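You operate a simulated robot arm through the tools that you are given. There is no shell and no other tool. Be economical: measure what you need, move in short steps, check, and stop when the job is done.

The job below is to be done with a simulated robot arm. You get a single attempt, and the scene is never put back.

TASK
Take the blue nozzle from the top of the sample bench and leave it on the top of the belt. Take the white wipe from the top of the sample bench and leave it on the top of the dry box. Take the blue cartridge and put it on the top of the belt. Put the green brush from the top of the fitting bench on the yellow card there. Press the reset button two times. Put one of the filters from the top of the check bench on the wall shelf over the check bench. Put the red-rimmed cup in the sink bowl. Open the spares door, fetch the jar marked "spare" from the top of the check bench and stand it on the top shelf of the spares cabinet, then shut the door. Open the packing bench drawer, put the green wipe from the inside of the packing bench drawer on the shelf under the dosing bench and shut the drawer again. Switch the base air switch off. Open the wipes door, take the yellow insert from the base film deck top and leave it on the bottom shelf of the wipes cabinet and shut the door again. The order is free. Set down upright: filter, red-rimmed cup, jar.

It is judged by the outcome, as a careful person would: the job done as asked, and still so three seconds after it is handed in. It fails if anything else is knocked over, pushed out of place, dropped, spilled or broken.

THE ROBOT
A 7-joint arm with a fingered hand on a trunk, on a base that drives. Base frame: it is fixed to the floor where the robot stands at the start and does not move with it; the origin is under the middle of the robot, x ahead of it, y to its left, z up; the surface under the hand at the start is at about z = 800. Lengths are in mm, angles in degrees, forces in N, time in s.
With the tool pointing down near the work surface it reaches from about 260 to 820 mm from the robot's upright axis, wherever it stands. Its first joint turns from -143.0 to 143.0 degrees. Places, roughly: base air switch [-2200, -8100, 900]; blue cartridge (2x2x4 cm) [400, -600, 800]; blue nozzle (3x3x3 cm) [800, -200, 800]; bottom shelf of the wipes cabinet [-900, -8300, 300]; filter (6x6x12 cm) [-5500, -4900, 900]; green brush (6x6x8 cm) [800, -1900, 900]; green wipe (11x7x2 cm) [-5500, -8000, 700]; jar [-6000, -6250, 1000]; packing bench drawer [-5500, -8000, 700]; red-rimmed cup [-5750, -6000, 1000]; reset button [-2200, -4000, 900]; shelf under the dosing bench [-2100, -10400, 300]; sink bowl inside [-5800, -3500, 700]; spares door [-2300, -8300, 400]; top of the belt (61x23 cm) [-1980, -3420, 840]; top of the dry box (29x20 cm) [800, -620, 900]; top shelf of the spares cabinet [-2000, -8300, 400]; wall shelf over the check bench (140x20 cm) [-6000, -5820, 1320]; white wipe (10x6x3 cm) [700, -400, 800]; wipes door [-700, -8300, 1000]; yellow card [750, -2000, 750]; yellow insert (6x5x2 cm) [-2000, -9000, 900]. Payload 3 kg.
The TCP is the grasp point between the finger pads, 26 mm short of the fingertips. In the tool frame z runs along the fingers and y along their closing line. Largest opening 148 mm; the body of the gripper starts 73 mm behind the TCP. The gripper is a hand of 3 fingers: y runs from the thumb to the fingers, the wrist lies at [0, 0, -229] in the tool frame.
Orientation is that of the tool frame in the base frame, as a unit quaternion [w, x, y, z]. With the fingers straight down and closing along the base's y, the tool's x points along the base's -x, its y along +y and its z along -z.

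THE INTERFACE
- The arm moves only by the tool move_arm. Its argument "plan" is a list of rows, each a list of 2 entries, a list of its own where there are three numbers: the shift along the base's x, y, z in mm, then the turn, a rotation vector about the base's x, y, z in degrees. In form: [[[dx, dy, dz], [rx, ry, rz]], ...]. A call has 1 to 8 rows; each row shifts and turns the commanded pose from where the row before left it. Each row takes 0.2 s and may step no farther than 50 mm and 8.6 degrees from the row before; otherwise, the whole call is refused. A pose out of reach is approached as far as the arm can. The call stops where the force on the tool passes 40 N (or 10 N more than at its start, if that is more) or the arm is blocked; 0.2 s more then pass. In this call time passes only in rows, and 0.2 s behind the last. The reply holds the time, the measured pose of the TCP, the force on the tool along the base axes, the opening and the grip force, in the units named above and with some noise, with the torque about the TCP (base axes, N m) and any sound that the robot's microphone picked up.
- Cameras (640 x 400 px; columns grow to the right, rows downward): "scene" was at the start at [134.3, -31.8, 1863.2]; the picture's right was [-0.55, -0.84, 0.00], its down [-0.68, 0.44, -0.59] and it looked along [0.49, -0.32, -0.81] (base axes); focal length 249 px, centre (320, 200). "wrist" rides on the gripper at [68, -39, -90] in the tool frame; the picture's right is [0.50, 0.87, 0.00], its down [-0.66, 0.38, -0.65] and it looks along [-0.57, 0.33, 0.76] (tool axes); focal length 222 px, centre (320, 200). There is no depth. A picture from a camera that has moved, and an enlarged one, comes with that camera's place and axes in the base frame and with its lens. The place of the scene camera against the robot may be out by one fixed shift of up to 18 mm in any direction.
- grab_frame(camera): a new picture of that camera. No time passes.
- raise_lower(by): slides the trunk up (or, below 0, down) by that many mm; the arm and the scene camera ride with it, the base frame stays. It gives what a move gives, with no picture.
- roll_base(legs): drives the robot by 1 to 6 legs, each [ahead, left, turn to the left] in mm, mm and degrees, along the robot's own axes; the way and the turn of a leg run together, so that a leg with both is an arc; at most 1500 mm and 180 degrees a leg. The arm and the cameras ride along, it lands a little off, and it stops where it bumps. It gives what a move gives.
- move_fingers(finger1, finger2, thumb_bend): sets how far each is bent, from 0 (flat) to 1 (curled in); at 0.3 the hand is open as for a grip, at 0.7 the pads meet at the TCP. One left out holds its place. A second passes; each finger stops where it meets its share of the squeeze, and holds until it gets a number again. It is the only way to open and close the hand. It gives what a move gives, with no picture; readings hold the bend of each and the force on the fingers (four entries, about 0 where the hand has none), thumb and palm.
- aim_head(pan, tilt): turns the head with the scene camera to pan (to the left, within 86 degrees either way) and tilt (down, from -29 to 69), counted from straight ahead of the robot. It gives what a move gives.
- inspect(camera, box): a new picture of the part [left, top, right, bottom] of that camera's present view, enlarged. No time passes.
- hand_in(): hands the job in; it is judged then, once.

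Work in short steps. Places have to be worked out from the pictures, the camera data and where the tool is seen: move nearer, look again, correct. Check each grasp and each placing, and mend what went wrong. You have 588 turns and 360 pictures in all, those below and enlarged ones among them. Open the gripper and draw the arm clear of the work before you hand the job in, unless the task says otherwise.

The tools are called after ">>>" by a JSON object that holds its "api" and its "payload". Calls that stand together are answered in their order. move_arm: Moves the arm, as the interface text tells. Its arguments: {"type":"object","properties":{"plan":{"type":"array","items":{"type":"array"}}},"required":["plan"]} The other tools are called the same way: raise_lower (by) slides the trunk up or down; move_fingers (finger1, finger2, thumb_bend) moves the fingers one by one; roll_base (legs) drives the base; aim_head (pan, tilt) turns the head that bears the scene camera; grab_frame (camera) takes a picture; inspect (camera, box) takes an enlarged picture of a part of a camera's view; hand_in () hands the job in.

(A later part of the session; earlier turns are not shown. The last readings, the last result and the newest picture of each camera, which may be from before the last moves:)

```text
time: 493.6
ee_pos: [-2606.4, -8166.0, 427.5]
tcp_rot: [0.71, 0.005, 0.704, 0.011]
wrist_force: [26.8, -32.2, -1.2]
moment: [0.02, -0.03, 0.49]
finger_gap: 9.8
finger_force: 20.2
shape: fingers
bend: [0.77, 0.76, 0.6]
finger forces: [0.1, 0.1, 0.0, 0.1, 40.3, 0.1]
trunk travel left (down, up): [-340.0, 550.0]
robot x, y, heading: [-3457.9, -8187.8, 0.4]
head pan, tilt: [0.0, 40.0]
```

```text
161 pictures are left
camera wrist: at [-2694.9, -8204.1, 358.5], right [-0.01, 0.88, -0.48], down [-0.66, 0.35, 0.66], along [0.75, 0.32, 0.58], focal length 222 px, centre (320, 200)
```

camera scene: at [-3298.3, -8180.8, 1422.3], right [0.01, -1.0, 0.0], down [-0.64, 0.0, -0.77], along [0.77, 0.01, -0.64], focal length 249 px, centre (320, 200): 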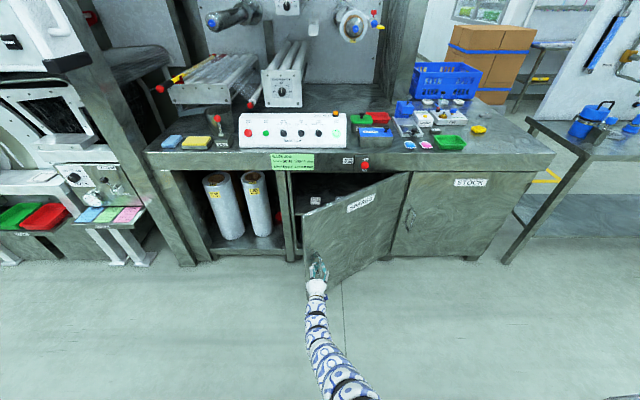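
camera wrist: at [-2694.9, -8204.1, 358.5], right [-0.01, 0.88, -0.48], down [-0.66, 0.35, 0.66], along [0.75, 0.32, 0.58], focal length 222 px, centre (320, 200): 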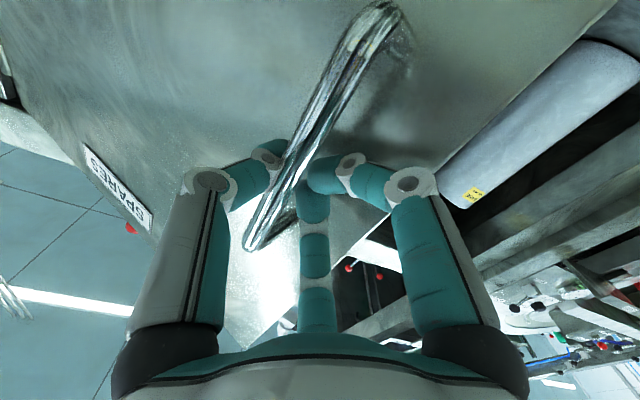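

Door ~35° open. Release the handle and move the hand around the door's free edge to push from inside.

>>> {"api": "move_fingers", "payload": {"finger1": 0.42, "finger2": 0.42, "thumb_bend": 0.42}}

>>> {"api": "move_arm", "payload": {"plan": [[[-20, 0, 0], [0, 0, 0]], [[-45, 5, 0], [0, 0, 0]], [[-35, 30, 0], [0, 0, 0]], [[0, 48, 0], [0, 0, 0]], [[0, 48, 0], [0, 0, 0]]]}}

>>> {"api": "grab_frame", "payload": {"camera": "scene"}}

>>> {"api": "grab_frame", "payload": {"camera": "wrist"}}

```text
time: 494.6
ee_pos: [-2606.5, -8165.5, 428.6]
tcp_rot: [0.71, 0.004, 0.704, 0.013]
wrist_force: [-0.4, 0.6, -0.9]
moment: [0.0, -0.05, 0.02]
finger_gap: 87.8
finger_force: 0.0
shape: fingers
bend: [0.42, 0.42, 0.42]
finger forces: [0.0, 0.0, 0.0, 0.1, 0.1, 0.0]
trunk travel left (down, up): [-340.0, 550.0]
robot x, y, heading: [-3457.5, -8185.8, 0.2]
head pan, tilt: [0.0, 40.0]
```

```text
time: 495.8
ee_pos: [-2706.1, -8034.7, 427.8]
tcp_rot: [0.71, 0.004, 0.704, 0.012]
wrist_force: [-0.2, -0.6, -0.1]
moment: [0.02, 0.0, 0.01]
finger_gap: 88.1
finger_force: 0.0
shape: fingers
bend: [0.42, 0.42, 0.42]
finger forces: [0.1, 0.0, 0.0, 0.1, 0.0, 0.0]
trunk travel left (down, up): [-340.0, 550.0]
robot x, y, heading: [-3456.3, -8189.3, 0.3]
head pan, tilt: [0.0, 40.0]
```

```text
160 pictures are left
camera scene: at [-3299.4, -8180.0, 1422.4], right [0.01, -1.0, 0.0], down [-0.64, -0.01, -0.77], along [0.77, 0.01, -0.64], focal length 249 px, centre (320, 200)
```

scene: 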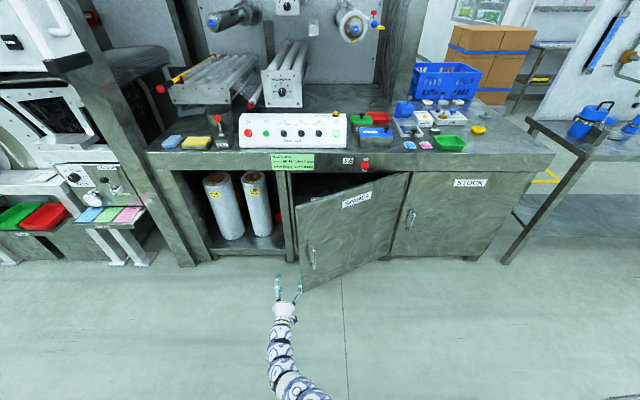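

```text
159 pictures are left
camera wrist: at [-2795.4, -8073.4, 359.0], right [-0.01, 0.88, -0.48], down [-0.66, 0.36, 0.66], along [0.75, 0.32, 0.58], focal length 222 px, centre (320, 200)
```

wrist: 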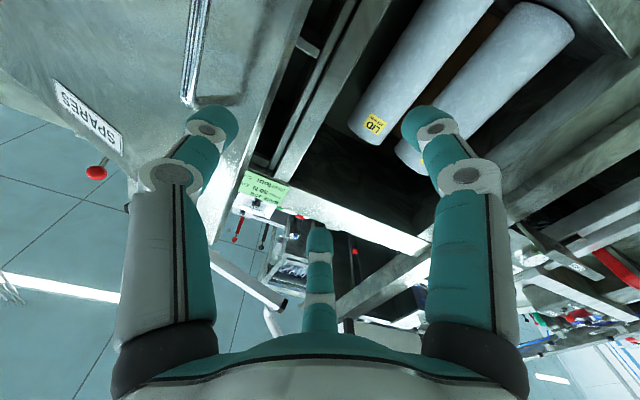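

Close the fist, drive in beside the door edge, then strafe right so the forearm pushes the door open to ~90°.

>>> {"api": "move_fingers", "payload": {"finger1": 0.7, "finger2": 0.7, "thumb_bend": 0.7}}

>>> {"api": "roll_base", "payload": {"legs": [[240, 0, 0], [0, -200, 0]]}}

>>> {"api": "grab_frame", "payload": {"camera": "scene"}}

```text
time: 496.8
ee_pos: [-2705.9, -8034.6, 427.9]
tcp_rot: [0.71, 0.003, 0.704, 0.013]
wrist_force: [-0.7, -0.2, 0.0]
moment: [0.01, -0.02, 0.01]
finger_gap: 0.1
finger_force: 0.1
shape: fingers
bend: [0.69, 0.69, 0.7]
finger forces: [0.0, 0.0, 0.0, 0.0, 0.0, 0.0]
trunk travel left (down, up): [-340.0, 550.0]
robot x, y, heading: [-3452.5, -8190.7, 0.4]
head pan, tilt: [0.0, 40.0]
```

```text
time: 498.5
ee_pos: [-2491.6, -8019.7, 428.0]
tcp_rot: [0.709, -0.001, 0.705, 0.021]
wrist_force: [-2.1, 5.6, -1.0]
moment: [0.03, 0.01, -0.24]
finger_gap: 0.0
finger_force: 3.2
shape: fingers
bend: [0.69, 0.69, 0.7]
finger forces: [0.1, 0.0, 0.0, 0.0, 6.0, 0.1]
trunk travel left (down, up): [-340.0, 550.0]
robot x, y, heading: [-3239.7, -8189.4, 0.3]
head pan, tilt: [0.0, 40.0]
stopped in leg 1: the force on the tool passed its limit at 47 N (the readings are from after the stop); the commanded pose is now the measured one
```

```text
158 pictures are left
camera scene: at [-3080.0, -8177.2, 1422.4], right [0.01, -1.0, 0.0], down [-0.64, -0.01, -0.77], along [0.77, 0.01, -0.64], focal length 249 px, centre (320, 200)
```

scene: 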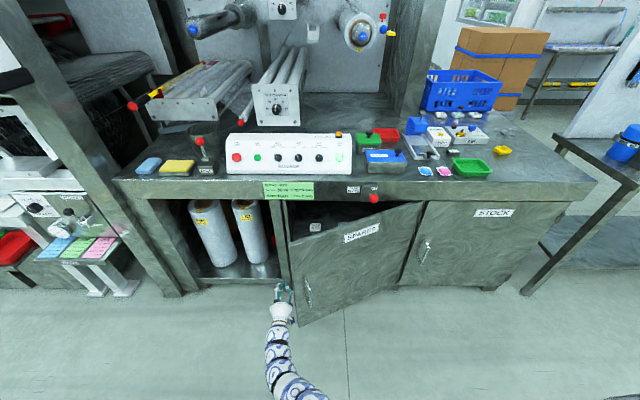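

The hand brushed the door edge. Back a little, shift 70 to +y, then advance.

>>> {"api": "roll_base", "payload": {"legs": [[-70, 0, 0], [0, 75, 0], [110, 0, 0]]}}

>>> {"api": "grab_frame", "payload": {"camera": "scene"}}

>>> {"api": "grab_frame", "payload": {"camera": "wrist"}}

```text
time: 500.9
ee_pos: [-2451.6, -7946.7, 428.9]
tcp_rot: [0.709, 0.0, 0.705, 0.019]
wrist_force: [-0.2, 0.5, -0.1]
moment: [-0.01, 0.01, 0.01]
finger_gap: 0.0
finger_force: 0.2
shape: fingers
bend: [0.69, 0.69, 0.7]
finger forces: [0.0, 0.0, 0.1, 0.0, 0.1, 0.0]
trunk travel left (down, up): [-340.0, 550.0]
robot x, y, heading: [-3197.0, -8111.8, 0.1]
head pan, tilt: [0.0, 40.0]
```

```text
157 pictures are left
camera scene: at [-3042.3, -8101.8, 1422.5], right [0.01, -1.0, 0.0], down [-0.64, 0.0, -0.77], along [0.77, 0.01, -0.64], focal length 249 px, centre (320, 200)
```

scene: 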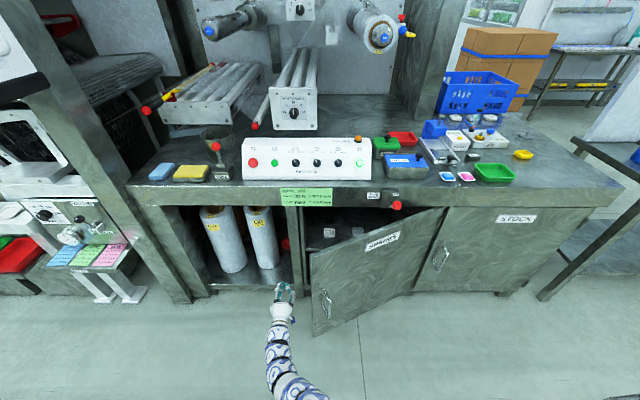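

```text
156 pictures are left
camera wrist: at [-2541.5, -7985.9, 359.5], right [-0.02, 0.88, -0.48], down [-0.67, 0.34, 0.66], along [0.74, 0.33, 0.58], focal length 222 px, centre (320, 200)
```

wrist: 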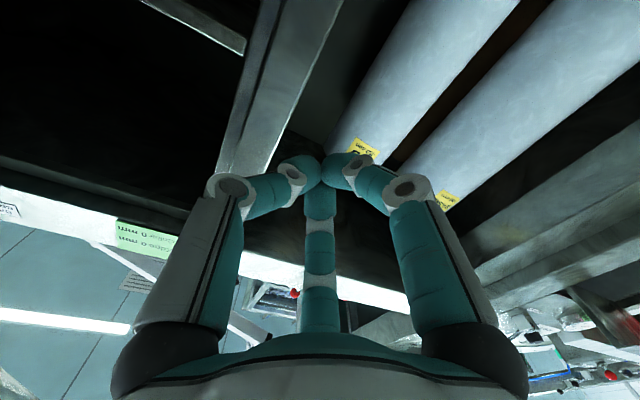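

Now the hand is inside the door edge. Strafe right to push the door open.

>>> {"api": "roll_base", "payload": {"legs": [[0, -280, 0]]}}

>>> {"api": "grab_frame", "payload": {"camera": "scene"}}

```text
time: 502.2
ee_pos: [-2459.4, -8033.5, 427.4]
tcp_rot: [0.706, -0.003, 0.708, 0.034]
wrist_force: [-1.5, 2.9, 1.8]
moment: [-0.05, 0.03, -0.33]
finger_gap: 0.1
finger_force: 2.0
shape: fingers
bend: [0.69, 0.69, 0.7]
finger forces: [0.0, 0.0, 0.0, 0.0, 0.0, 3.4]
trunk travel left (down, up): [-340.0, 550.0]
robot x, y, heading: [-3197.8, -8221.9, 0.6]
head pan, tilt: [0.0, 40.0]
stopped in leg 1: the force on the tool passed its limit at 97 N (the readings are from after the stop); the commanded pose is now the measured one
```

```text
155 pictures are left
camera scene: at [-3041.3, -8208.5, 1422.4], right [0.01, -1.0, 0.0], down [-0.64, -0.01, -0.77], along [0.77, 0.01, -0.64], focal length 249 px, centre (320, 200)
```

scene: 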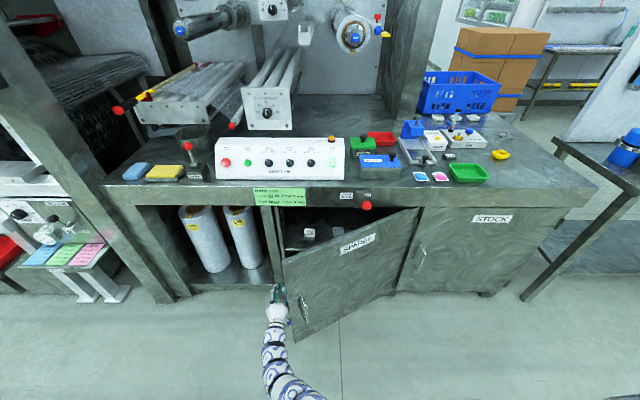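

The forearm only pressed the door's edge. I'll instead point the tool toward −y to reach around behind the door and pull it open.

>>> {"api": "roll_base", "payload": {"legs": [[0, 70, 0], [-150, 0, 0], [0, 180, 0]]}}

>>> {"api": "move_arm", "payload": {"plan": [[[0, 0, 0], [0, 0, -8.4]], [[0, 0, 0], [0, 0, -8.4]], [[0, 0, 0], [0, 0, -8.4]], [[0, 0, 0], [0, 0, -8.4]], [[0, 0, 0], [0, 0, -8.4]], [[0, 0, 0], [0, 0, -8.4]], [[0, 0, 0], [0, 0, -8.4]], [[0, 0, 0], [0, 0, -8.4]]]}}

>>> {"api": "grab_frame", "payload": {"camera": "scene"}}

```text
time: 505.3
ee_pos: [-2610.6, -7784.7, 427.5]
tcp_rot: [0.706, -0.002, 0.708, 0.033]
wrist_force: [0.1, 0.1, 0.0]
moment: [-0.03, -0.02, 0.01]
finger_gap: 0.0
finger_force: 0.1
shape: fingers
bend: [0.69, 0.69, 0.7]
finger forces: [0.0, 0.0, 0.0, 0.1, 0.0, 0.1]
trunk travel left (down, up): [-340.0, 550.0]
robot x, y, heading: [-3353.3, -7970.1, 0.7]
head pan, tilt: [0.0, 40.0]
```

```text
time: 507.3
ee_pos: [-2625.4, -7944.7, 549.0]
tcp_rot: [0.638, 0.33, 0.627, -0.301]
wrist_force: [0.6, 0.5, -1.1]
moment: [0.01, 0.0, -0.01]
finger_gap: 0.3
finger_force: 0.1
shape: fingers
bend: [0.69, 0.69, 0.7]
finger forces: [0.0, 0.0, 0.0, 0.0, 0.1, 0.1]
out of reach, approached as far as the arm can: row 2, 3, 4, 5, 6, 7, 8
trunk travel left (down, up): [-340.0, 550.0]
robot x, y, heading: [-3349.3, -7966.2, 0.7]
head pan, tilt: [0.0, 40.0]
stopped in row 8: the arm was blocked; the commanded pose is now the measured one
```

```text
154 pictures are left
camera scene: at [-3191.3, -7958.4, 1422.3], right [0.01, -1.0, 0.0], down [-0.64, -0.01, -0.77], along [0.77, 0.01, -0.64], focal length 249 px, centre (320, 200)
```

scene: 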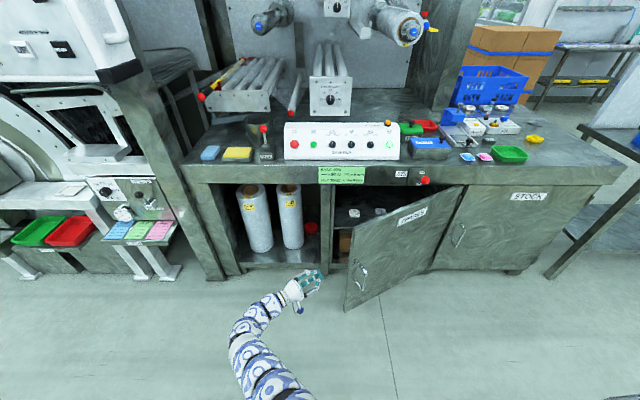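

Tool now points toward (0.6,-0.8). Move in beside the cabinet front and behind the door.

>>> {"api": "roll_base", "payload": {"legs": [[150, 0, 0], [0, -190, 0]]}}

>>> {"api": "grab_frame", "payload": {"camera": "scene"}}

```text
time: 509.8
ee_pos: [-2474.2, -8129.2, 550.4]
tcp_rot: [0.639, 0.329, 0.627, -0.3]
wrist_force: [0.0, 0.2, 0.0]
moment: [-0.01, -0.01, -0.01]
finger_gap: 0.0
finger_force: 0.2
shape: fingers
bend: [0.69, 0.69, 0.7]
finger forces: [0.0, 0.0, 0.0, 0.0, 0.0, 0.1]
trunk travel left (down, up): [-340.0, 550.0]
robot x, y, heading: [-3197.1, -8153.1, 0.6]
head pan, tilt: [0.0, 40.0]
```

```text
153 pictures are left
camera scene: at [-3039.6, -8144.4, 1422.4], right [0.01, -1.0, 0.0], down [-0.64, -0.01, -0.77], along [0.77, 0.01, -0.64], focal length 249 px, centre (320, 200)
```

scene: 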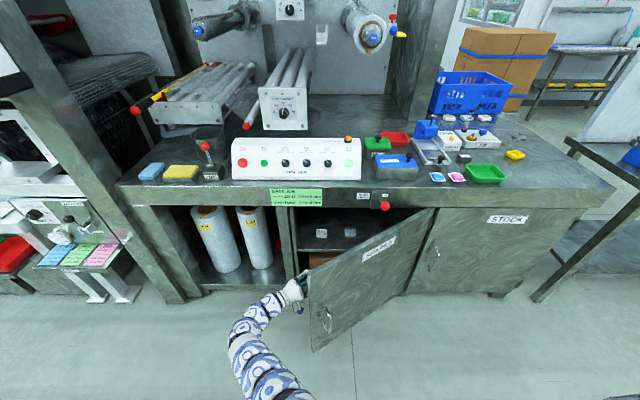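

The fist is behind the door. Pull back and right to swing it open.

>>> {"api": "roll_base", "payload": {"legs": [[-80, -60, 0], [-80, -80, 0]]}}

>>> {"api": "grab_frame", "payload": {"camera": "scene"}}

```text
time: 511.8
ee_pos: [-2633.0, -8270.4, 550.6]
tcp_rot: [0.639, 0.329, 0.627, -0.301]
wrist_force: [1.2, 0.4, 0.5]
moment: [-0.03, -0.02, -0.03]
finger_gap: 0.0
finger_force: 0.1
shape: fingers
bend: [0.69, 0.69, 0.7]
finger forces: [0.0, 0.0, 0.0, 0.0, 0.0, 0.1]
trunk travel left (down, up): [-340.0, 550.0]
robot x, y, heading: [-3351.8, -8296.9, 0.5]
head pan, tilt: [0.0, 40.0]
```

```text
152 pictures are left
camera scene: at [-3198.9, -8285.7, 1422.4], right [0.01, -1.0, 0.0], down [-0.64, -0.01, -0.77], along [0.77, 0.01, -0.64], focal length 249 px, centre (320, 200)
```

scene: 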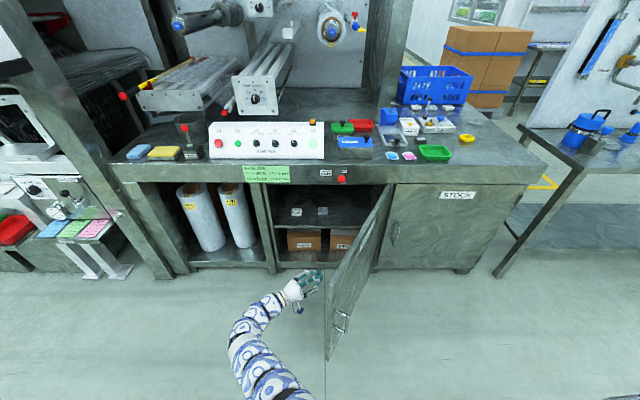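

Excellent, the door is ~70° open. Push a bit more to the right.

>>> {"api": "roll_base", "payload": {"legs": [[0, -170, 0]]}}

>>> {"api": "grab_frame", "payload": {"camera": "scene"}}

```text
time: 513.2
ee_pos: [-2632.6, -8442.2, 550.7]
tcp_rot: [0.639, 0.329, 0.627, -0.301]
wrist_force: [-0.5, 0.2, 0.2]
moment: [-0.01, -0.03, 0.0]
finger_gap: 0.0
finger_force: 0.1
shape: fingers
bend: [0.69, 0.69, 0.7]
finger forces: [0.1, 0.1, 0.0, 0.0, 0.0, 0.0]
trunk travel left (down, up): [-340.0, 550.0]
robot x, y, heading: [-3358.9, -8465.8, 0.3]
head pan, tilt: [0.0, 40.0]
```

```text
151 pictures are left
camera scene: at [-3197.6, -8456.9, 1422.4], right [0.01, -1.0, 0.0], down [-0.64, -0.01, -0.77], along [0.77, 0.01, -0.64], focal length 249 px, centre (320, 200)
```

scene: 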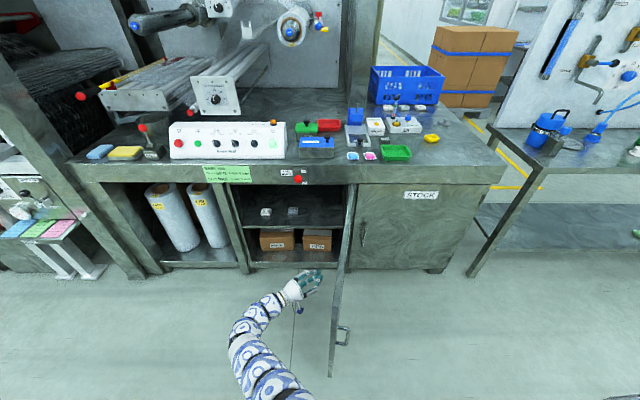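

Door is at ~90°. Inspect the cabinet's top shelf.

>>> {"api": "inspect", "payload": {"camera": "scene", "box": [220, 160, 380, 280]}}

```text
3.33 times, centred on (300, 220) of scene
camera zoom: at [-3197.6, -8456.9, 1422.4], right [0.01, -1.0, 0.0], down [-0.64, -0.01, -0.77], along [0.77, 0.01, -0.64], focal length 831 px, centre (387, 133)
```

zoom: 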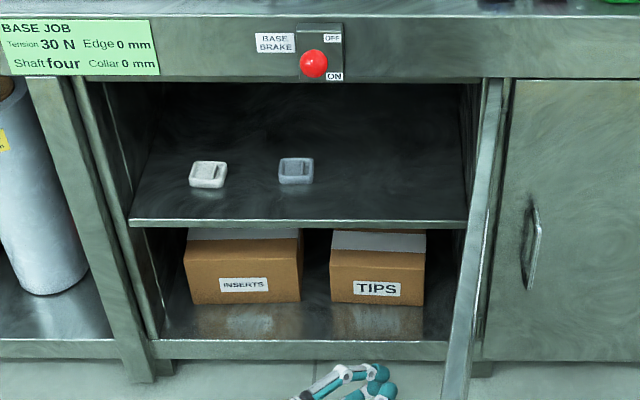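

Top shelf has free space on the right around (-2130,-8420). Now back off and reorient the tool: point along +x with thumb up (for drawer pushing and jar grip).

>>> {"api": "roll_base", "payload": {"legs": [[-450, 0, 0]]}}

>>> {"api": "move_arm", "payload": {"plan": [[[0, 0, 0], [0, 0, 7.6]], [[0, 0, 0], [0, 0, 7.6]], [[0, 0, 0], [0, 0, 7.6]], [[0, 0, 0], [0, 0, 7.6]], [[0, 0, 0], [0, 0, 7.6]], [[0, 0, 0], [0, 0, 7.6]], [[0, 0, 0], [0, 0, 7.6]]]}}

>>> {"api": "move_arm", "payload": {"plan": [[[0, 0, 0], [-8.4, 0, 0]], [[0, 0, 0], [-8.4, 0, 0]], [[0, 0, 0], [-8.4, 0, 0]], [[0, 0, 0], [-8.4, 0, 0]], [[0, 0, 0], [-8.4, 0, 0]], [[0, 0, 0], [-8.4, 0, 0]], [[0, 0, 0], [-8.4, 0, 0]], [[0, 0, 0], [-8.4, 0, 0]]]}}

>>> {"api": "move_arm", "payload": {"plan": [[[0, 0, 0], [-8.4, 0, 0]], [[0, 0, 0], [-8.4, 0, 0]], [[0, 0, 0], [-6, 0, 0]]]}}

```text
time: 516.0
ee_pos: [-3087.1, -8448.0, 550.7]
tcp_rot: [0.638, 0.331, 0.627, -0.302]
wrist_force: [-0.1, 0.7, -1.3]
moment: [0.02, 0.0, 0.0]
finger_gap: 0.1
finger_force: 0.0
shape: fingers
bend: [0.69, 0.69, 0.7]
finger forces: [0.0, 0.0, 0.1, 0.0, 0.0, 0.0]
trunk travel left (down, up): [-340.0, 550.0]
robot x, y, heading: [-3812.0, -8469.8, 0.3]
head pan, tilt: [0.0, 40.0]
```

```text
time: 517.6
ee_pos: [-3080.6, -8439.4, 542.3]
tcp_rot: [0.706, 0.014, 0.708, 0.015]
wrist_force: [-0.8, 0.4, 0.0]
moment: [0.03, -0.02, -0.03]
finger_gap: 0.1
finger_force: 0.1
shape: fingers
bend: [0.69, 0.69, 0.7]
finger forces: [0.0, 0.1, 0.0, 0.0, 0.0, 0.0]
out of reach, approached as far as the arm can: row 7
trunk travel left (down, up): [-340.0, 550.0]
robot x, y, heading: [-3811.7, -8472.7, 0.4]
head pan, tilt: [0.0, 40.0]
```

```text
time: 519.4
ee_pos: [-3080.4, -8441.1, 540.9]
tcp_rot: [0.596, -0.379, 0.598, -0.379]
wrist_force: [1.0, 0.2, 0.1]
moment: [0.01, -0.05, -0.03]
finger_gap: 0.1
finger_force: 0.0
shape: fingers
bend: [0.69, 0.69, 0.7]
finger forces: [0.0, 0.1, 0.0, 0.0, 0.0, 0.0]
trunk travel left (down, up): [-340.0, 550.0]
robot x, y, heading: [-3812.3, -8472.4, 0.4]
head pan, tilt: [0.0, 40.0]
```

```text
time: 520.2
ee_pos: [-3078.6, -8440.8, 542.1]
tcp_rot: [0.508, -0.49, 0.512, -0.49]
wrist_force: [0.2, 0.0, -0.1]
moment: [-0.01, 0.01, 0.0]
finger_gap: 0.0
finger_force: 0.1
shape: fingers
bend: [0.69, 0.69, 0.7]
finger forces: [0.1, 0.0, 0.1, 0.0, 0.0, 0.0]
trunk travel left (down, up): [-340.0, 550.0]
robot x, y, heading: [-3808.4, -8470.0, 0.4]
head pan, tilt: [0.0, 40.0]
```

Tool ready. Turn around, go to the packing bench drawer to push it shut.

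>>> {"api": "roll_base", "payload": {"legs": [[0, 0, 179.6], [0, -480, 0], [350, 0, 0]]}}

>>> {"api": "raise_lower", "payload": {"by": 190}}

>>> {"api": "aim_head", "payload": {"pan": 0, "tilt": 40}}

>>> {"api": "grab_frame", "payload": {"camera": "scene"}}

>>> {"api": "grab_frame", "payload": {"camera": "wrist"}}

```text
time: 532.3
ee_pos: [-4904.7, -8015.9, 542.2]
tcp_rot: [-0.489, 0.512, 0.49, -0.509]
wrist_force: [0.5, 1.0, 0.9]
moment: [0.02, -0.01, -0.01]
finger_gap: 0.2
finger_force: 0.0
shape: fingers
bend: [0.69, 0.69, 0.7]
finger forces: [0.0, 0.1, 0.1, 0.0, 0.1, 0.0]
trunk travel left (down, up): [-340.0, 550.0]
robot x, y, heading: [-4171.9, -7985.8, -179.6]
head pan, tilt: [0.0, 40.0]
```

```text
time: 534.4
ee_pos: [-4902.7, -8016.6, 731.8]
tcp_rot: [-0.489, 0.512, 0.49, -0.509]
wrist_force: [0.4, 0.3, -0.1]
moment: [0.01, -0.02, 0.01]
finger_gap: 0.1
finger_force: 0.1
shape: fingers
bend: [0.69, 0.69, 0.7]
finger forces: [0.0, 0.1, 0.0, 0.0, 0.0, 0.0]
trunk travel left (down, up): [-530.0, 360.0]
robot x, y, heading: [-4168.7, -7985.3, -179.4]
head pan, tilt: [0.0, 40.0]
```

```text
time: 535.0
ee_pos: [-4904.1, -8016.6, 732.3]
tcp_rot: [-0.489, 0.512, 0.489, -0.509]
wrist_force: [-0.3, 0.2, 0.5]
moment: [0.01, 0.01, -0.02]
finger_gap: 0.1
finger_force: 0.1
shape: fingers
bend: [0.69, 0.69, 0.7]
finger forces: [0.0, 0.1, 0.1, 0.1, 0.1, 0.1]
trunk travel left (down, up): [-530.0, 360.0]
robot x, y, heading: [-4171.1, -7988.6, -179.5]
head pan, tilt: [0.0, 40.0]
```

```text
149 pictures are left
camera scene: at [-4344.7, -7978.7, 1612.4], right [-0.01, 1.0, 0.0], down [0.64, 0.01, -0.77], along [-0.77, -0.01, -0.64], focal length 249 px, centre (320, 200)
```

scene: 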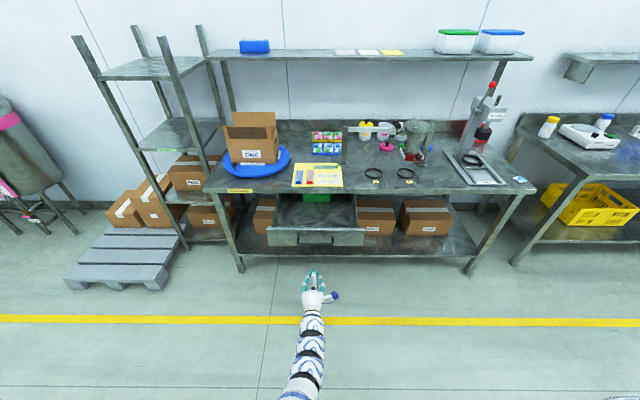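

```text
148 pictures are left
camera wrist: at [-4813.7, -7947.8, 768.8], right [0.0, 0.46, -0.89], down [0.65, -0.67, -0.35], along [-0.76, -0.58, -0.3], focal length 222 px, centre (320, 200)
```

wrist: 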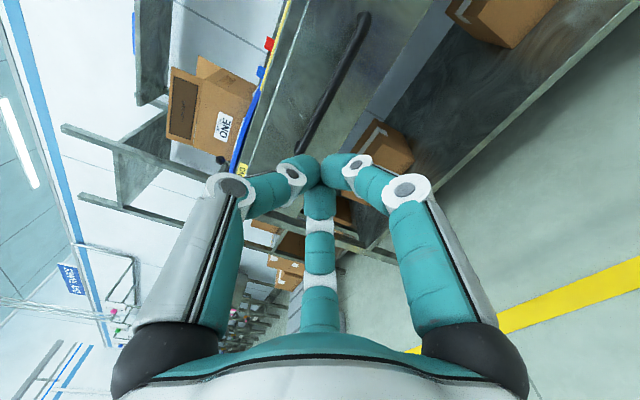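

Raise 25 so the fist meets the drawer face above the bar, then push it in by driving ahead.

>>> {"api": "raise_lower", "payload": {"by": 25}}

>>> {"api": "roll_base", "payload": {"legs": [[150, 0, 0], [150, 0, 0], [110, 0, 0]]}}

>>> {"api": "grab_frame", "payload": {"camera": "scene"}}

```text
time: 535.7
ee_pos: [-4902.8, -8017.5, 757.6]
tcp_rot: [-0.489, 0.512, 0.49, -0.509]
wrist_force: [-0.4, -0.1, -0.8]
moment: [-0.01, -0.01, -0.02]
finger_gap: 0.2
finger_force: 0.1
shape: fingers
bend: [0.69, 0.69, 0.7]
finger forces: [0.0, 0.0, 0.0, 0.1, 0.0, 0.0]
trunk travel left (down, up): [-555.0, 335.0]
robot x, y, heading: [-4170.9, -7985.8, -179.8]
head pan, tilt: [0.0, 40.0]
```

```text
time: 538.8
ee_pos: [-5317.1, -8014.5, 757.3]
tcp_rot: [-0.49, 0.514, 0.487, -0.508]
wrist_force: [-0.2, 0.2, 0.3]
moment: [0.04, -0.02, 0.02]
finger_gap: 0.0
finger_force: 0.0
shape: fingers
bend: [0.7, 0.7, 0.7]
finger forces: [0.1, 0.0, 0.0, 0.1, 0.1, 0.0]
trunk travel left (down, up): [-555.0, 335.0]
robot x, y, heading: [-4583.6, -7991.6, -179.7]
head pan, tilt: [0.0, 40.0]
```

```text
147 pictures are left
camera scene: at [-4757.8, -7980.1, 1637.4], right [0.0, 1.0, 0.0], down [0.64, 0.0, -0.77], along [-0.77, 0.0, -0.64], focal length 249 px, centre (320, 200)
```

scene: 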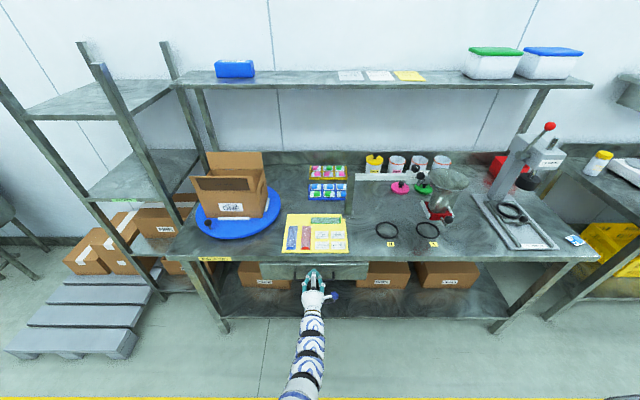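

Nearly shut; push the rest gently with the arm until it stops.

>>> {"api": "move_arm", "payload": {"plan": [[[-10, 0, 0], [0, 0, 0]], [[-8, 0, 0], [0, 0, 0]], [[-6, 0, 0], [0, 0, 0]], [[-5, 0, 0], [0, 0, 0]], [[-5, 0, 0], [0, 0, 0]], [[-5, 0, 0], [0, 0, 0]], [[-5, 0, 0], [0, 0, 0]], [[-5, 0, 0], [0, 0, 0]]]}}

>>> {"api": "inspect", "payload": {"camera": "scene", "box": [240, 220, 400, 330]}}

```text
time: 540.1
ee_pos: [-5345.8, -8016.2, 756.5]
tcp_rot: [-0.489, 0.513, 0.489, -0.508]
wrist_force: [25.8, 2.1, 7.0]
moment: [0.07, 0.17, -0.11]
finger_gap: 0.1
finger_force: 17.1
shape: fingers
bend: [0.71, 0.71, 0.69]
finger forces: [10.1, 6.2, 0.1, 0.0, 18.4, 0.1]
trunk travel left (down, up): [-555.0, 335.0]
robot x, y, heading: [-4580.7, -7989.7, -179.6]
head pan, tilt: [0.0, 40.0]
stopped in row 6: the force on the tool passed its limit at 51 N (the readings are from after the stop); the commanded pose is now the measured one
```

```text
3.64 times, centred on (320, 275) of scene
camera zoom: at [-4753.6, -7979.6, 1637.9], right [0.0, 1.0, 0.0], down [0.64, 0.0, -0.77], along [-0.77, 0.0, -0.64], focal length 907 px, centre (320, -73)
```

zoom: 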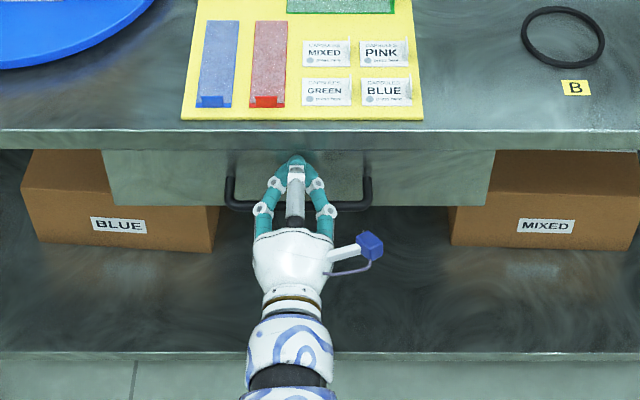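

Drawer is shut. Back off, raise to z≈950 and strafe to the SPARE jar (≈(-5920,-6490)).

>>> {"api": "roll_base", "payload": {"legs": [[-280, 0, 0], [0, -1500, 0]]}}

>>> {"api": "raise_lower", "payload": {"by": 195}}

>>> {"api": "move_fingers", "payload": {"finger1": 0.25, "finger2": 0.25, "thumb_bend": 0.25}}

>>> {"api": "grab_frame", "payload": {"camera": "scene"}}

>>> {"api": "grab_frame", "payload": {"camera": "wrist"}}

```text
time: 549.0
ee_pos: [-5061.9, -6528.7, 754.8]
tcp_rot: [-0.493, 0.518, 0.485, -0.504]
wrist_force: [-0.1, 0.8, 0.2]
moment: [0.01, -0.03, 0.0]
finger_gap: 0.0
finger_force: 0.0
shape: fingers
bend: [0.7, 0.7, 0.7]
finger forces: [0.0, 0.1, 0.0, 0.0, 0.0, 0.0]
trunk travel left (down, up): [-555.0, 335.0]
robot x, y, heading: [-4297.9, -6514.2, 179.1]
head pan, tilt: [0.0, 40.0]
```

```text
time: 551.1
ee_pos: [-5062.5, -6529.0, 949.9]
tcp_rot: [-0.493, 0.518, 0.486, -0.503]
wrist_force: [0.3, 0.1, 0.4]
moment: [-0.02, 0.02, -0.03]
finger_gap: 0.0
finger_force: 0.0
shape: fingers
bend: [0.7, 0.7, 0.7]
finger forces: [0.1, 0.0, 0.0, 0.0, 0.0, 0.0]
trunk travel left (down, up): [-750.0, 140.0]
robot x, y, heading: [-4296.3, -6512.7, 178.8]
head pan, tilt: [0.0, 40.0]
```

```text
time: 552.1
ee_pos: [-5061.6, -6529.2, 949.3]
tcp_rot: [-0.493, 0.518, 0.485, -0.504]
wrist_force: [1.0, 0.2, 0.4]
moment: [-0.03, -0.02, 0.02]
finger_gap: 136.7
finger_force: 0.0
shape: fingers
bend: [0.25, 0.25, 0.25]
finger forces: [0.0, 0.0, 0.0, 0.0, 0.0, 0.0]
trunk travel left (down, up): [-750.0, 140.0]
robot x, y, heading: [-4298.5, -6513.1, 179.3]
head pan, tilt: [0.0, 40.0]
```

```text
145 pictures are left
camera scene: at [-4470.0, -6502.1, 1832.4], right [0.01, 1.0, 0.0], down [0.64, -0.01, -0.77], along [-0.77, 0.01, -0.64], focal length 249 px, centre (320, 200)
```

scene: 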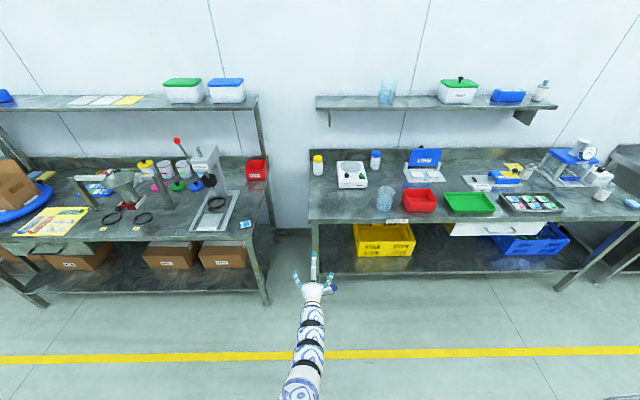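

```text
144 pictures are left
camera wrist: at [-4970.6, -6461.7, 987.0], right [0.02, 0.46, -0.89], down [0.64, -0.69, -0.34], along [-0.77, -0.56, -0.31], focal length 222 px, centre (320, 200)
```

wrist: 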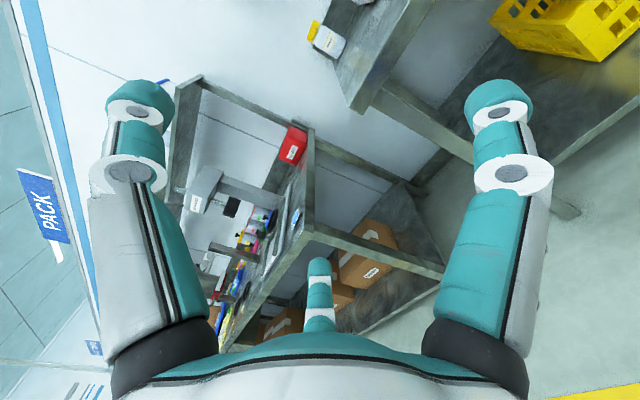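

Jar at about y≈-6497, x≈-5925. Drive ahead 600 with lateral correction, then look.

>>> {"api": "roll_base", "payload": {"legs": [[0, -25, 0.8], [600, 0, 0]]}}

>>> {"api": "grab_frame", "payload": {"camera": "wrist"}}

>>> {"api": "grab_frame", "payload": {"camera": "scene"}}

```text
time: 555.9
ee_pos: [-5668.9, -6505.5, 950.2]
tcp_rot: [-0.492, 0.516, 0.486, -0.505]
wrist_force: [0.2, 0.0, -0.2]
moment: [0.05, -0.02, 0.0]
finger_gap: 136.5
finger_force: 0.1
shape: fingers
bend: [0.25, 0.25, 0.25]
finger forces: [0.0, 0.1, 0.0, 0.1, 0.1, 0.0]
trunk travel left (down, up): [-750.0, 140.0]
robot x, y, heading: [-4904.3, -6484.3, 179.2]
head pan, tilt: [0.0, 40.0]
```

```text
143 pictures are left
camera wrist: at [-5576.8, -6437.0, 986.8], right [0.01, 0.46, -0.89], down [0.64, -0.68, -0.34], along [-0.76, -0.57, -0.31], focal length 222 px, centre (320, 200)
```

wrist: 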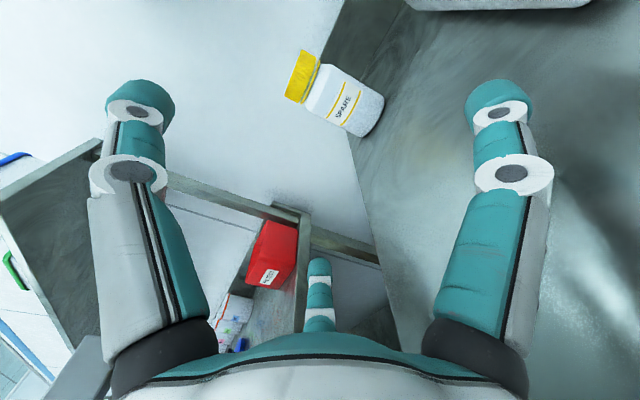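

```text
142 pictures are left
camera scene: at [-5076.2, -6475.1, 1832.4], right [0.01, 1.0, 0.0], down [0.64, -0.01, -0.77], along [-0.77, 0.01, -0.64], focal length 249 px, centre (320, 200)
```

scene: 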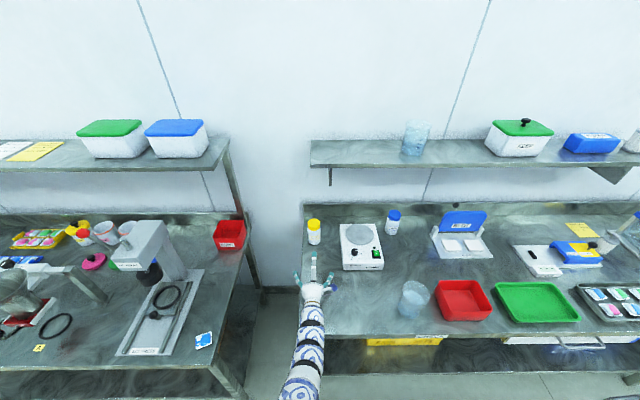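

Jar estimated at (-5918,-6507), z≈862–979. Advance 150 and verify.

>>> {"api": "roll_base", "payload": {"legs": [[150, 0, 0]]}}

>>> {"api": "grab_frame", "payload": {"camera": "wrist"}}

>>> {"api": "inspect", "payload": {"camera": "scene", "box": [240, 190, 400, 310]}}

```text
time: 557.3
ee_pos: [-5821.5, -6503.0, 949.8]
tcp_rot: [-0.492, 0.517, 0.486, -0.505]
wrist_force: [0.2, -0.3, 0.7]
moment: [0.02, 0.04, 0.0]
finger_gap: 136.7
finger_force: 0.1
shape: fingers
bend: [0.25, 0.25, 0.25]
finger forces: [0.0, 0.1, 0.0, 0.0, 0.0, 0.0]
trunk travel left (down, up): [-750.0, 140.0]
robot x, y, heading: [-5055.4, -6483.0, 179.7]
head pan, tilt: [0.0, 40.0]
```

```text
141 pictures are left
camera wrist: at [-5729.7, -6436.3, 986.4], right [0.01, 0.46, -0.89], down [0.65, -0.68, -0.34], along [-0.76, -0.57, -0.31], focal length 222 px, centre (320, 200)
```

wrist: 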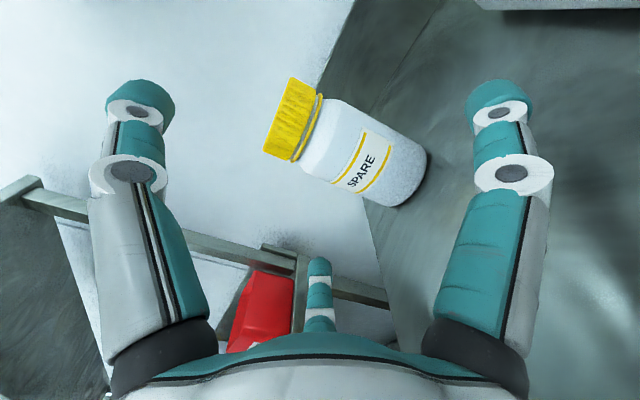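

```text
3.33 times, centred on (320, 250) of scene
camera zoom: at [-5229.6, -6474.0, 1832.3], right [0.01, 1.0, 0.0], down [0.64, -0.01, -0.77], along [-0.77, 0.01, -0.64], focal length 831 px, centre (320, 33)
```

zoom: 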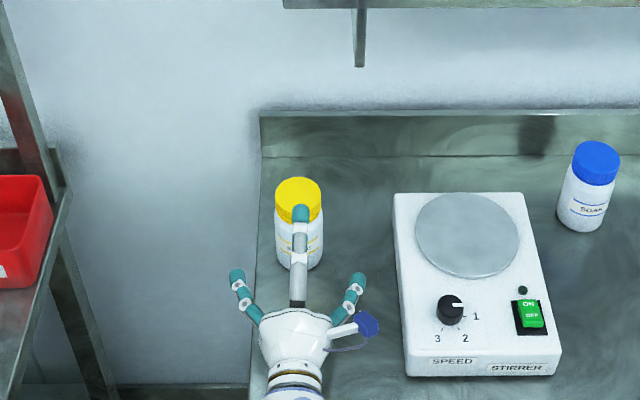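

Jar refined: (-5905,-6507), top z≈983. Drive ahead 78 (with −4 in y) and check.

>>> {"api": "move_arm", "payload": {"plan": [[[0, -4, 0], [0, 0, 0]]]}}

>>> {"api": "roll_base", "payload": {"legs": [[78, 0, 0]]}}

>>> {"api": "grab_frame", "payload": {"camera": "wrist"}}

>>> {"api": "inspect", "payload": {"camera": "scene", "box": [240, 190, 400, 310]}}

```text
time: 557.7
ee_pos: [-5819.7, -6507.3, 950.1]
tcp_rot: [-0.492, 0.517, 0.486, -0.505]
wrist_force: [0.3, 0.1, 0.2]
moment: [-0.01, 0.0, -0.01]
finger_gap: 136.8
finger_force: 0.1
shape: fingers
bend: [0.25, 0.25, 0.25]
finger forces: [0.1, 0.0, 0.0, 0.1, 0.1, 0.1]
trunk travel left (down, up): [-750.0, 140.0]
robot x, y, heading: [-5052.8, -6485.2, 179.5]
head pan, tilt: [0.0, 40.0]
```

```text
time: 558.7
ee_pos: [-5897.3, -6507.7, 949.1]
tcp_rot: [-0.492, 0.517, 0.486, -0.505]
wrist_force: [-0.2, -0.5, -0.6]
moment: [0.01, 0.02, 0.0]
finger_gap: 136.5
finger_force: 0.1
shape: fingers
bend: [0.25, 0.25, 0.25]
finger forces: [0.0, 0.1, 0.0, 0.1, 0.0, 0.0]
trunk travel left (down, up): [-750.0, 140.0]
robot x, y, heading: [-5129.7, -6484.6, 179.7]
head pan, tilt: [0.0, 40.0]
```

```text
139 pictures are left
camera wrist: at [-5806.2, -6439.8, 986.1], right [0.01, 0.46, -0.89], down [0.65, -0.68, -0.34], along [-0.76, -0.57, -0.31], focal length 222 px, centre (320, 200)
```

wrist: 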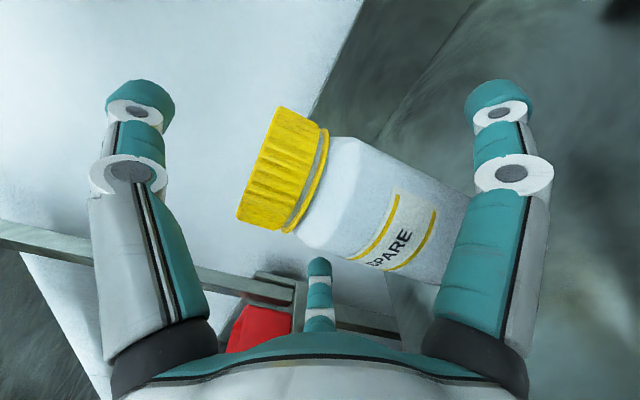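

```text
3.33 times, centred on (320, 250) of scene
camera zoom: at [-5306.5, -6473.4, 1832.2], right [0.01, 1.0, 0.0], down [0.64, -0.01, -0.77], along [-0.77, 0.01, -0.64], focal length 831 px, centre (320, 33)
```

zoom: 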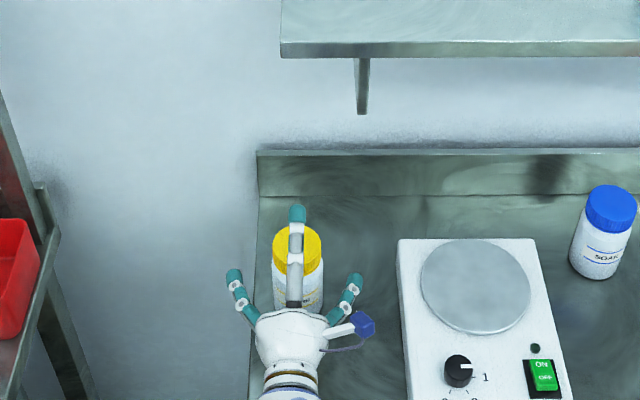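

Jar is between the fingers with the thumb above the lid. Close gently.

>>> {"api": "move_fingers", "payload": {"finger1": 0.62, "finger2": 0.62, "thumb_bend": 0.62}}

>>> {"api": "grab_frame", "payload": {"camera": "wrist"}}

>>> {"api": "inspect", "payload": {"camera": "scene", "box": [240, 190, 400, 310]}}

```text
time: 559.7
ee_pos: [-5896.3, -6507.8, 949.7]
tcp_rot: [-0.492, 0.517, 0.486, -0.505]
wrist_force: [-0.8, 0.5, 7.8]
moment: [0.08, 0.4, -0.02]
finger_gap: 52.3
finger_force: 13.2
shape: fingers
bend: [0.54, 0.55, 0.54]
finger forces: [6.9, 5.8, 0.0, 0.0, 13.7, 0.0]
trunk travel left (down, up): [-750.0, 140.0]
robot x, y, heading: [-5135.0, -6484.1, 179.4]
head pan, tilt: [0.0, 40.0]
```

```text
137 pictures are left
camera wrist: at [-5804.9, -6439.7, 987.4], right [0.01, 0.46, -0.89], down [0.64, -0.68, -0.35], along [-0.76, -0.57, -0.31], focal length 222 px, centre (320, 200)
```

wrist: 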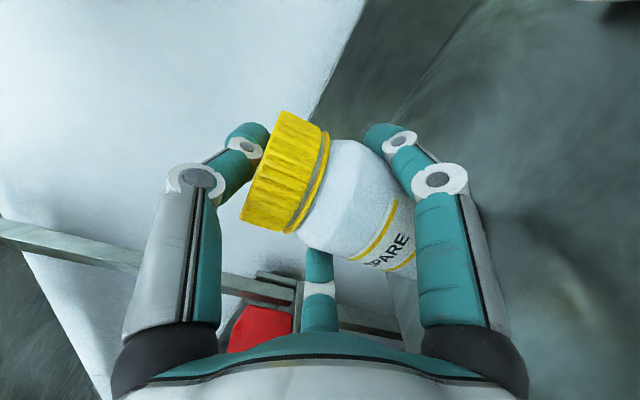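

```text
3.33 times, centred on (320, 250) of scene
camera zoom: at [-5303.9, -6473.3, 1832.6], right [0.01, 1.0, 0.0], down [0.64, -0.01, -0.77], along [-0.77, 0.01, -0.64], focal length 831 px, centre (320, 33)
```

zoom: 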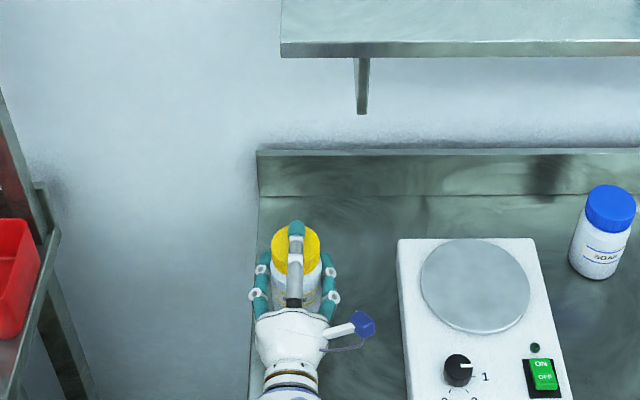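

Good grasp. Tighten slightly and lift.

>>> {"api": "move_fingers", "payload": {"finger1": 0.7, "finger2": 0.7, "thumb_bend": 0.64}}

>>> {"api": "move_arm", "payload": {"plan": [[[0, 0, 10], [0, 0, 0]], [[0, 0, 20], [0, 0, 0]]]}}

>>> {"api": "grab_frame", "payload": {"camera": "wrist"}}

>>> {"api": "inspect", "payload": {"camera": "scene", "box": [240, 190, 400, 310]}}

```text
time: 560.7
ee_pos: [-5895.9, -6507.1, 950.2]
tcp_rot: [-0.492, 0.516, 0.486, -0.505]
wrist_force: [-1.0, 0.5, 7.2]
moment: [0.09, 0.4, -0.01]
finger_gap: 51.8
finger_force: 16.8
shape: fingers
bend: [0.54, 0.56, 0.55]
finger forces: [9.0, 8.8, 0.0, 0.0, 15.4, 0.0]
trunk travel left (down, up): [-750.0, 140.0]
robot x, y, heading: [-5132.4, -6480.7, 179.4]
head pan, tilt: [0.0, 40.0]
```

```text
time: 561.3
ee_pos: [-5896.3, -6506.9, 979.9]
tcp_rot: [-0.491, 0.517, 0.487, -0.504]
wrist_force: [0.2, -0.7, -0.5]
moment: [0.0, -0.01, -0.01]
finger_gap: 40.7
finger_force: 11.5
shape: fingers
bend: [0.55, 0.56, 0.59]
finger forces: [7.7, 8.2, 0.0, 0.0, 7.3, 0.1]
trunk travel left (down, up): [-750.0, 140.0]
robot x, y, heading: [-5133.5, -6479.7, 179.2]
head pan, tilt: [0.0, 40.0]
```

```text
135 pictures are left
camera wrist: at [-5805.4, -6440.0, 1015.8], right [0.01, 0.46, -0.89], down [0.64, -0.68, -0.34], along [-0.76, -0.57, -0.31], focal length 222 px, centre (320, 200)
```

wrist: 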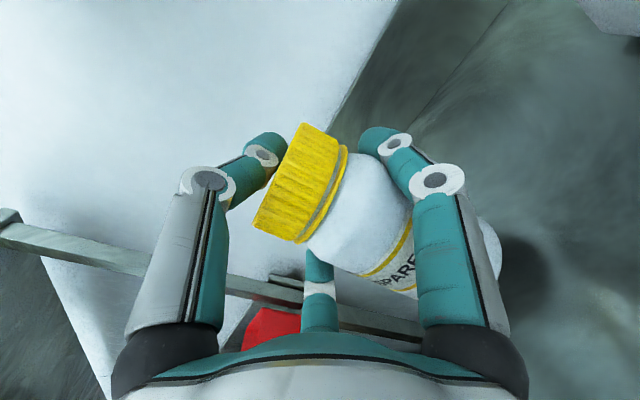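

```text
3.33 times, centred on (320, 250) of scene
camera zoom: at [-5304.5, -6473.2, 1832.4], right [0.01, 1.0, 0.0], down [0.64, -0.01, -0.77], along [-0.77, 0.01, -0.64], focal length 831 px, centre (320, 33)
```

zoom: 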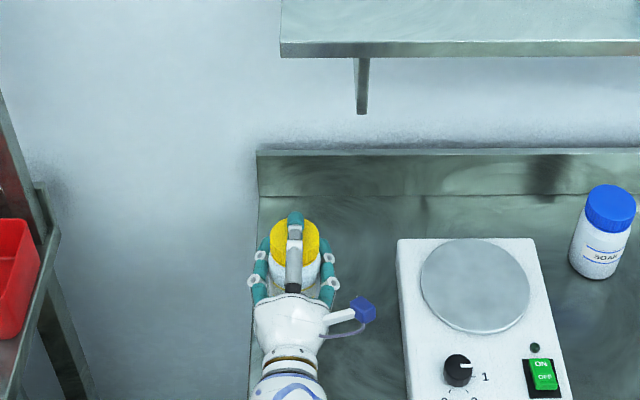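

The jar slid down a bit under the thumb. Raise 40 more and check whether it is stable.

>>> {"api": "move_arm", "payload": {"plan": [[[0, 0, 20], [0, 0, 0]], [[0, 0, 20], [0, 0, 0]]]}}

>>> {"api": "grab_frame", "payload": {"camera": "wrist"}}

>>> {"api": "inspect", "payload": {"camera": "scene", "box": [240, 190, 400, 310]}}

```text
time: 561.9
ee_pos: [-5900.9, -6509.1, 1003.1]
tcp_rot: [-0.492, 0.516, 0.485, -0.507]
wrist_force: [-0.4, 0.1, -0.4]
moment: [-0.01, 0.0, -0.02]
finger_gap: 40.6
finger_force: 11.2
shape: fingers
bend: [0.55, 0.56, 0.59]
finger forces: [7.6, 8.3, 0.0, 0.1, 7.2, 0.0]
out of reach, approached as far as the arm can: row 2
trunk travel left (down, up): [-750.0, 140.0]
robot x, y, heading: [-5130.8, -6481.7, 179.2]
head pan, tilt: [0.0, 40.0]
```

```text
133 pictures are left
camera wrist: at [-5809.8, -6441.7, 1039.7], right [0.01, 0.46, -0.89], down [0.64, -0.68, -0.35], along [-0.76, -0.57, -0.3], focal length 222 px, centre (320, 200)
```

wrist: 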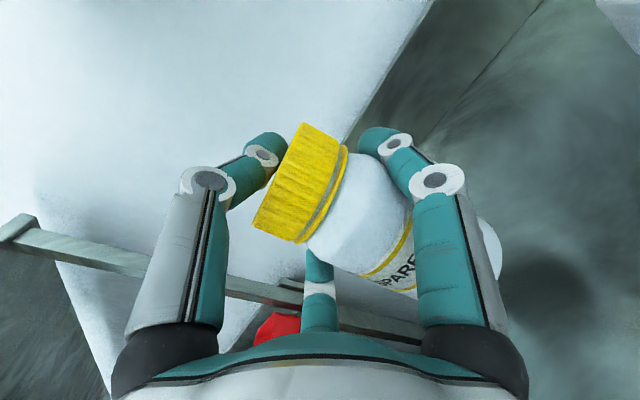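

```text
3.33 times, centred on (320, 250) of scene
camera zoom: at [-5304.6, -6473.3, 1832.4], right [0.01, 1.0, 0.0], down [0.64, -0.01, -0.77], along [-0.77, 0.01, -0.64], focal length 831 px, centre (320, 33)
```

zoom: 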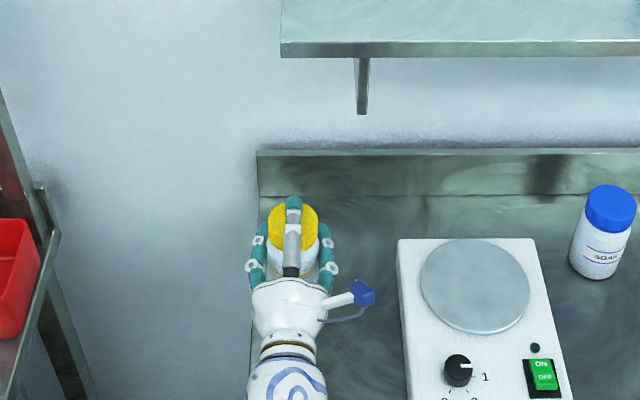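

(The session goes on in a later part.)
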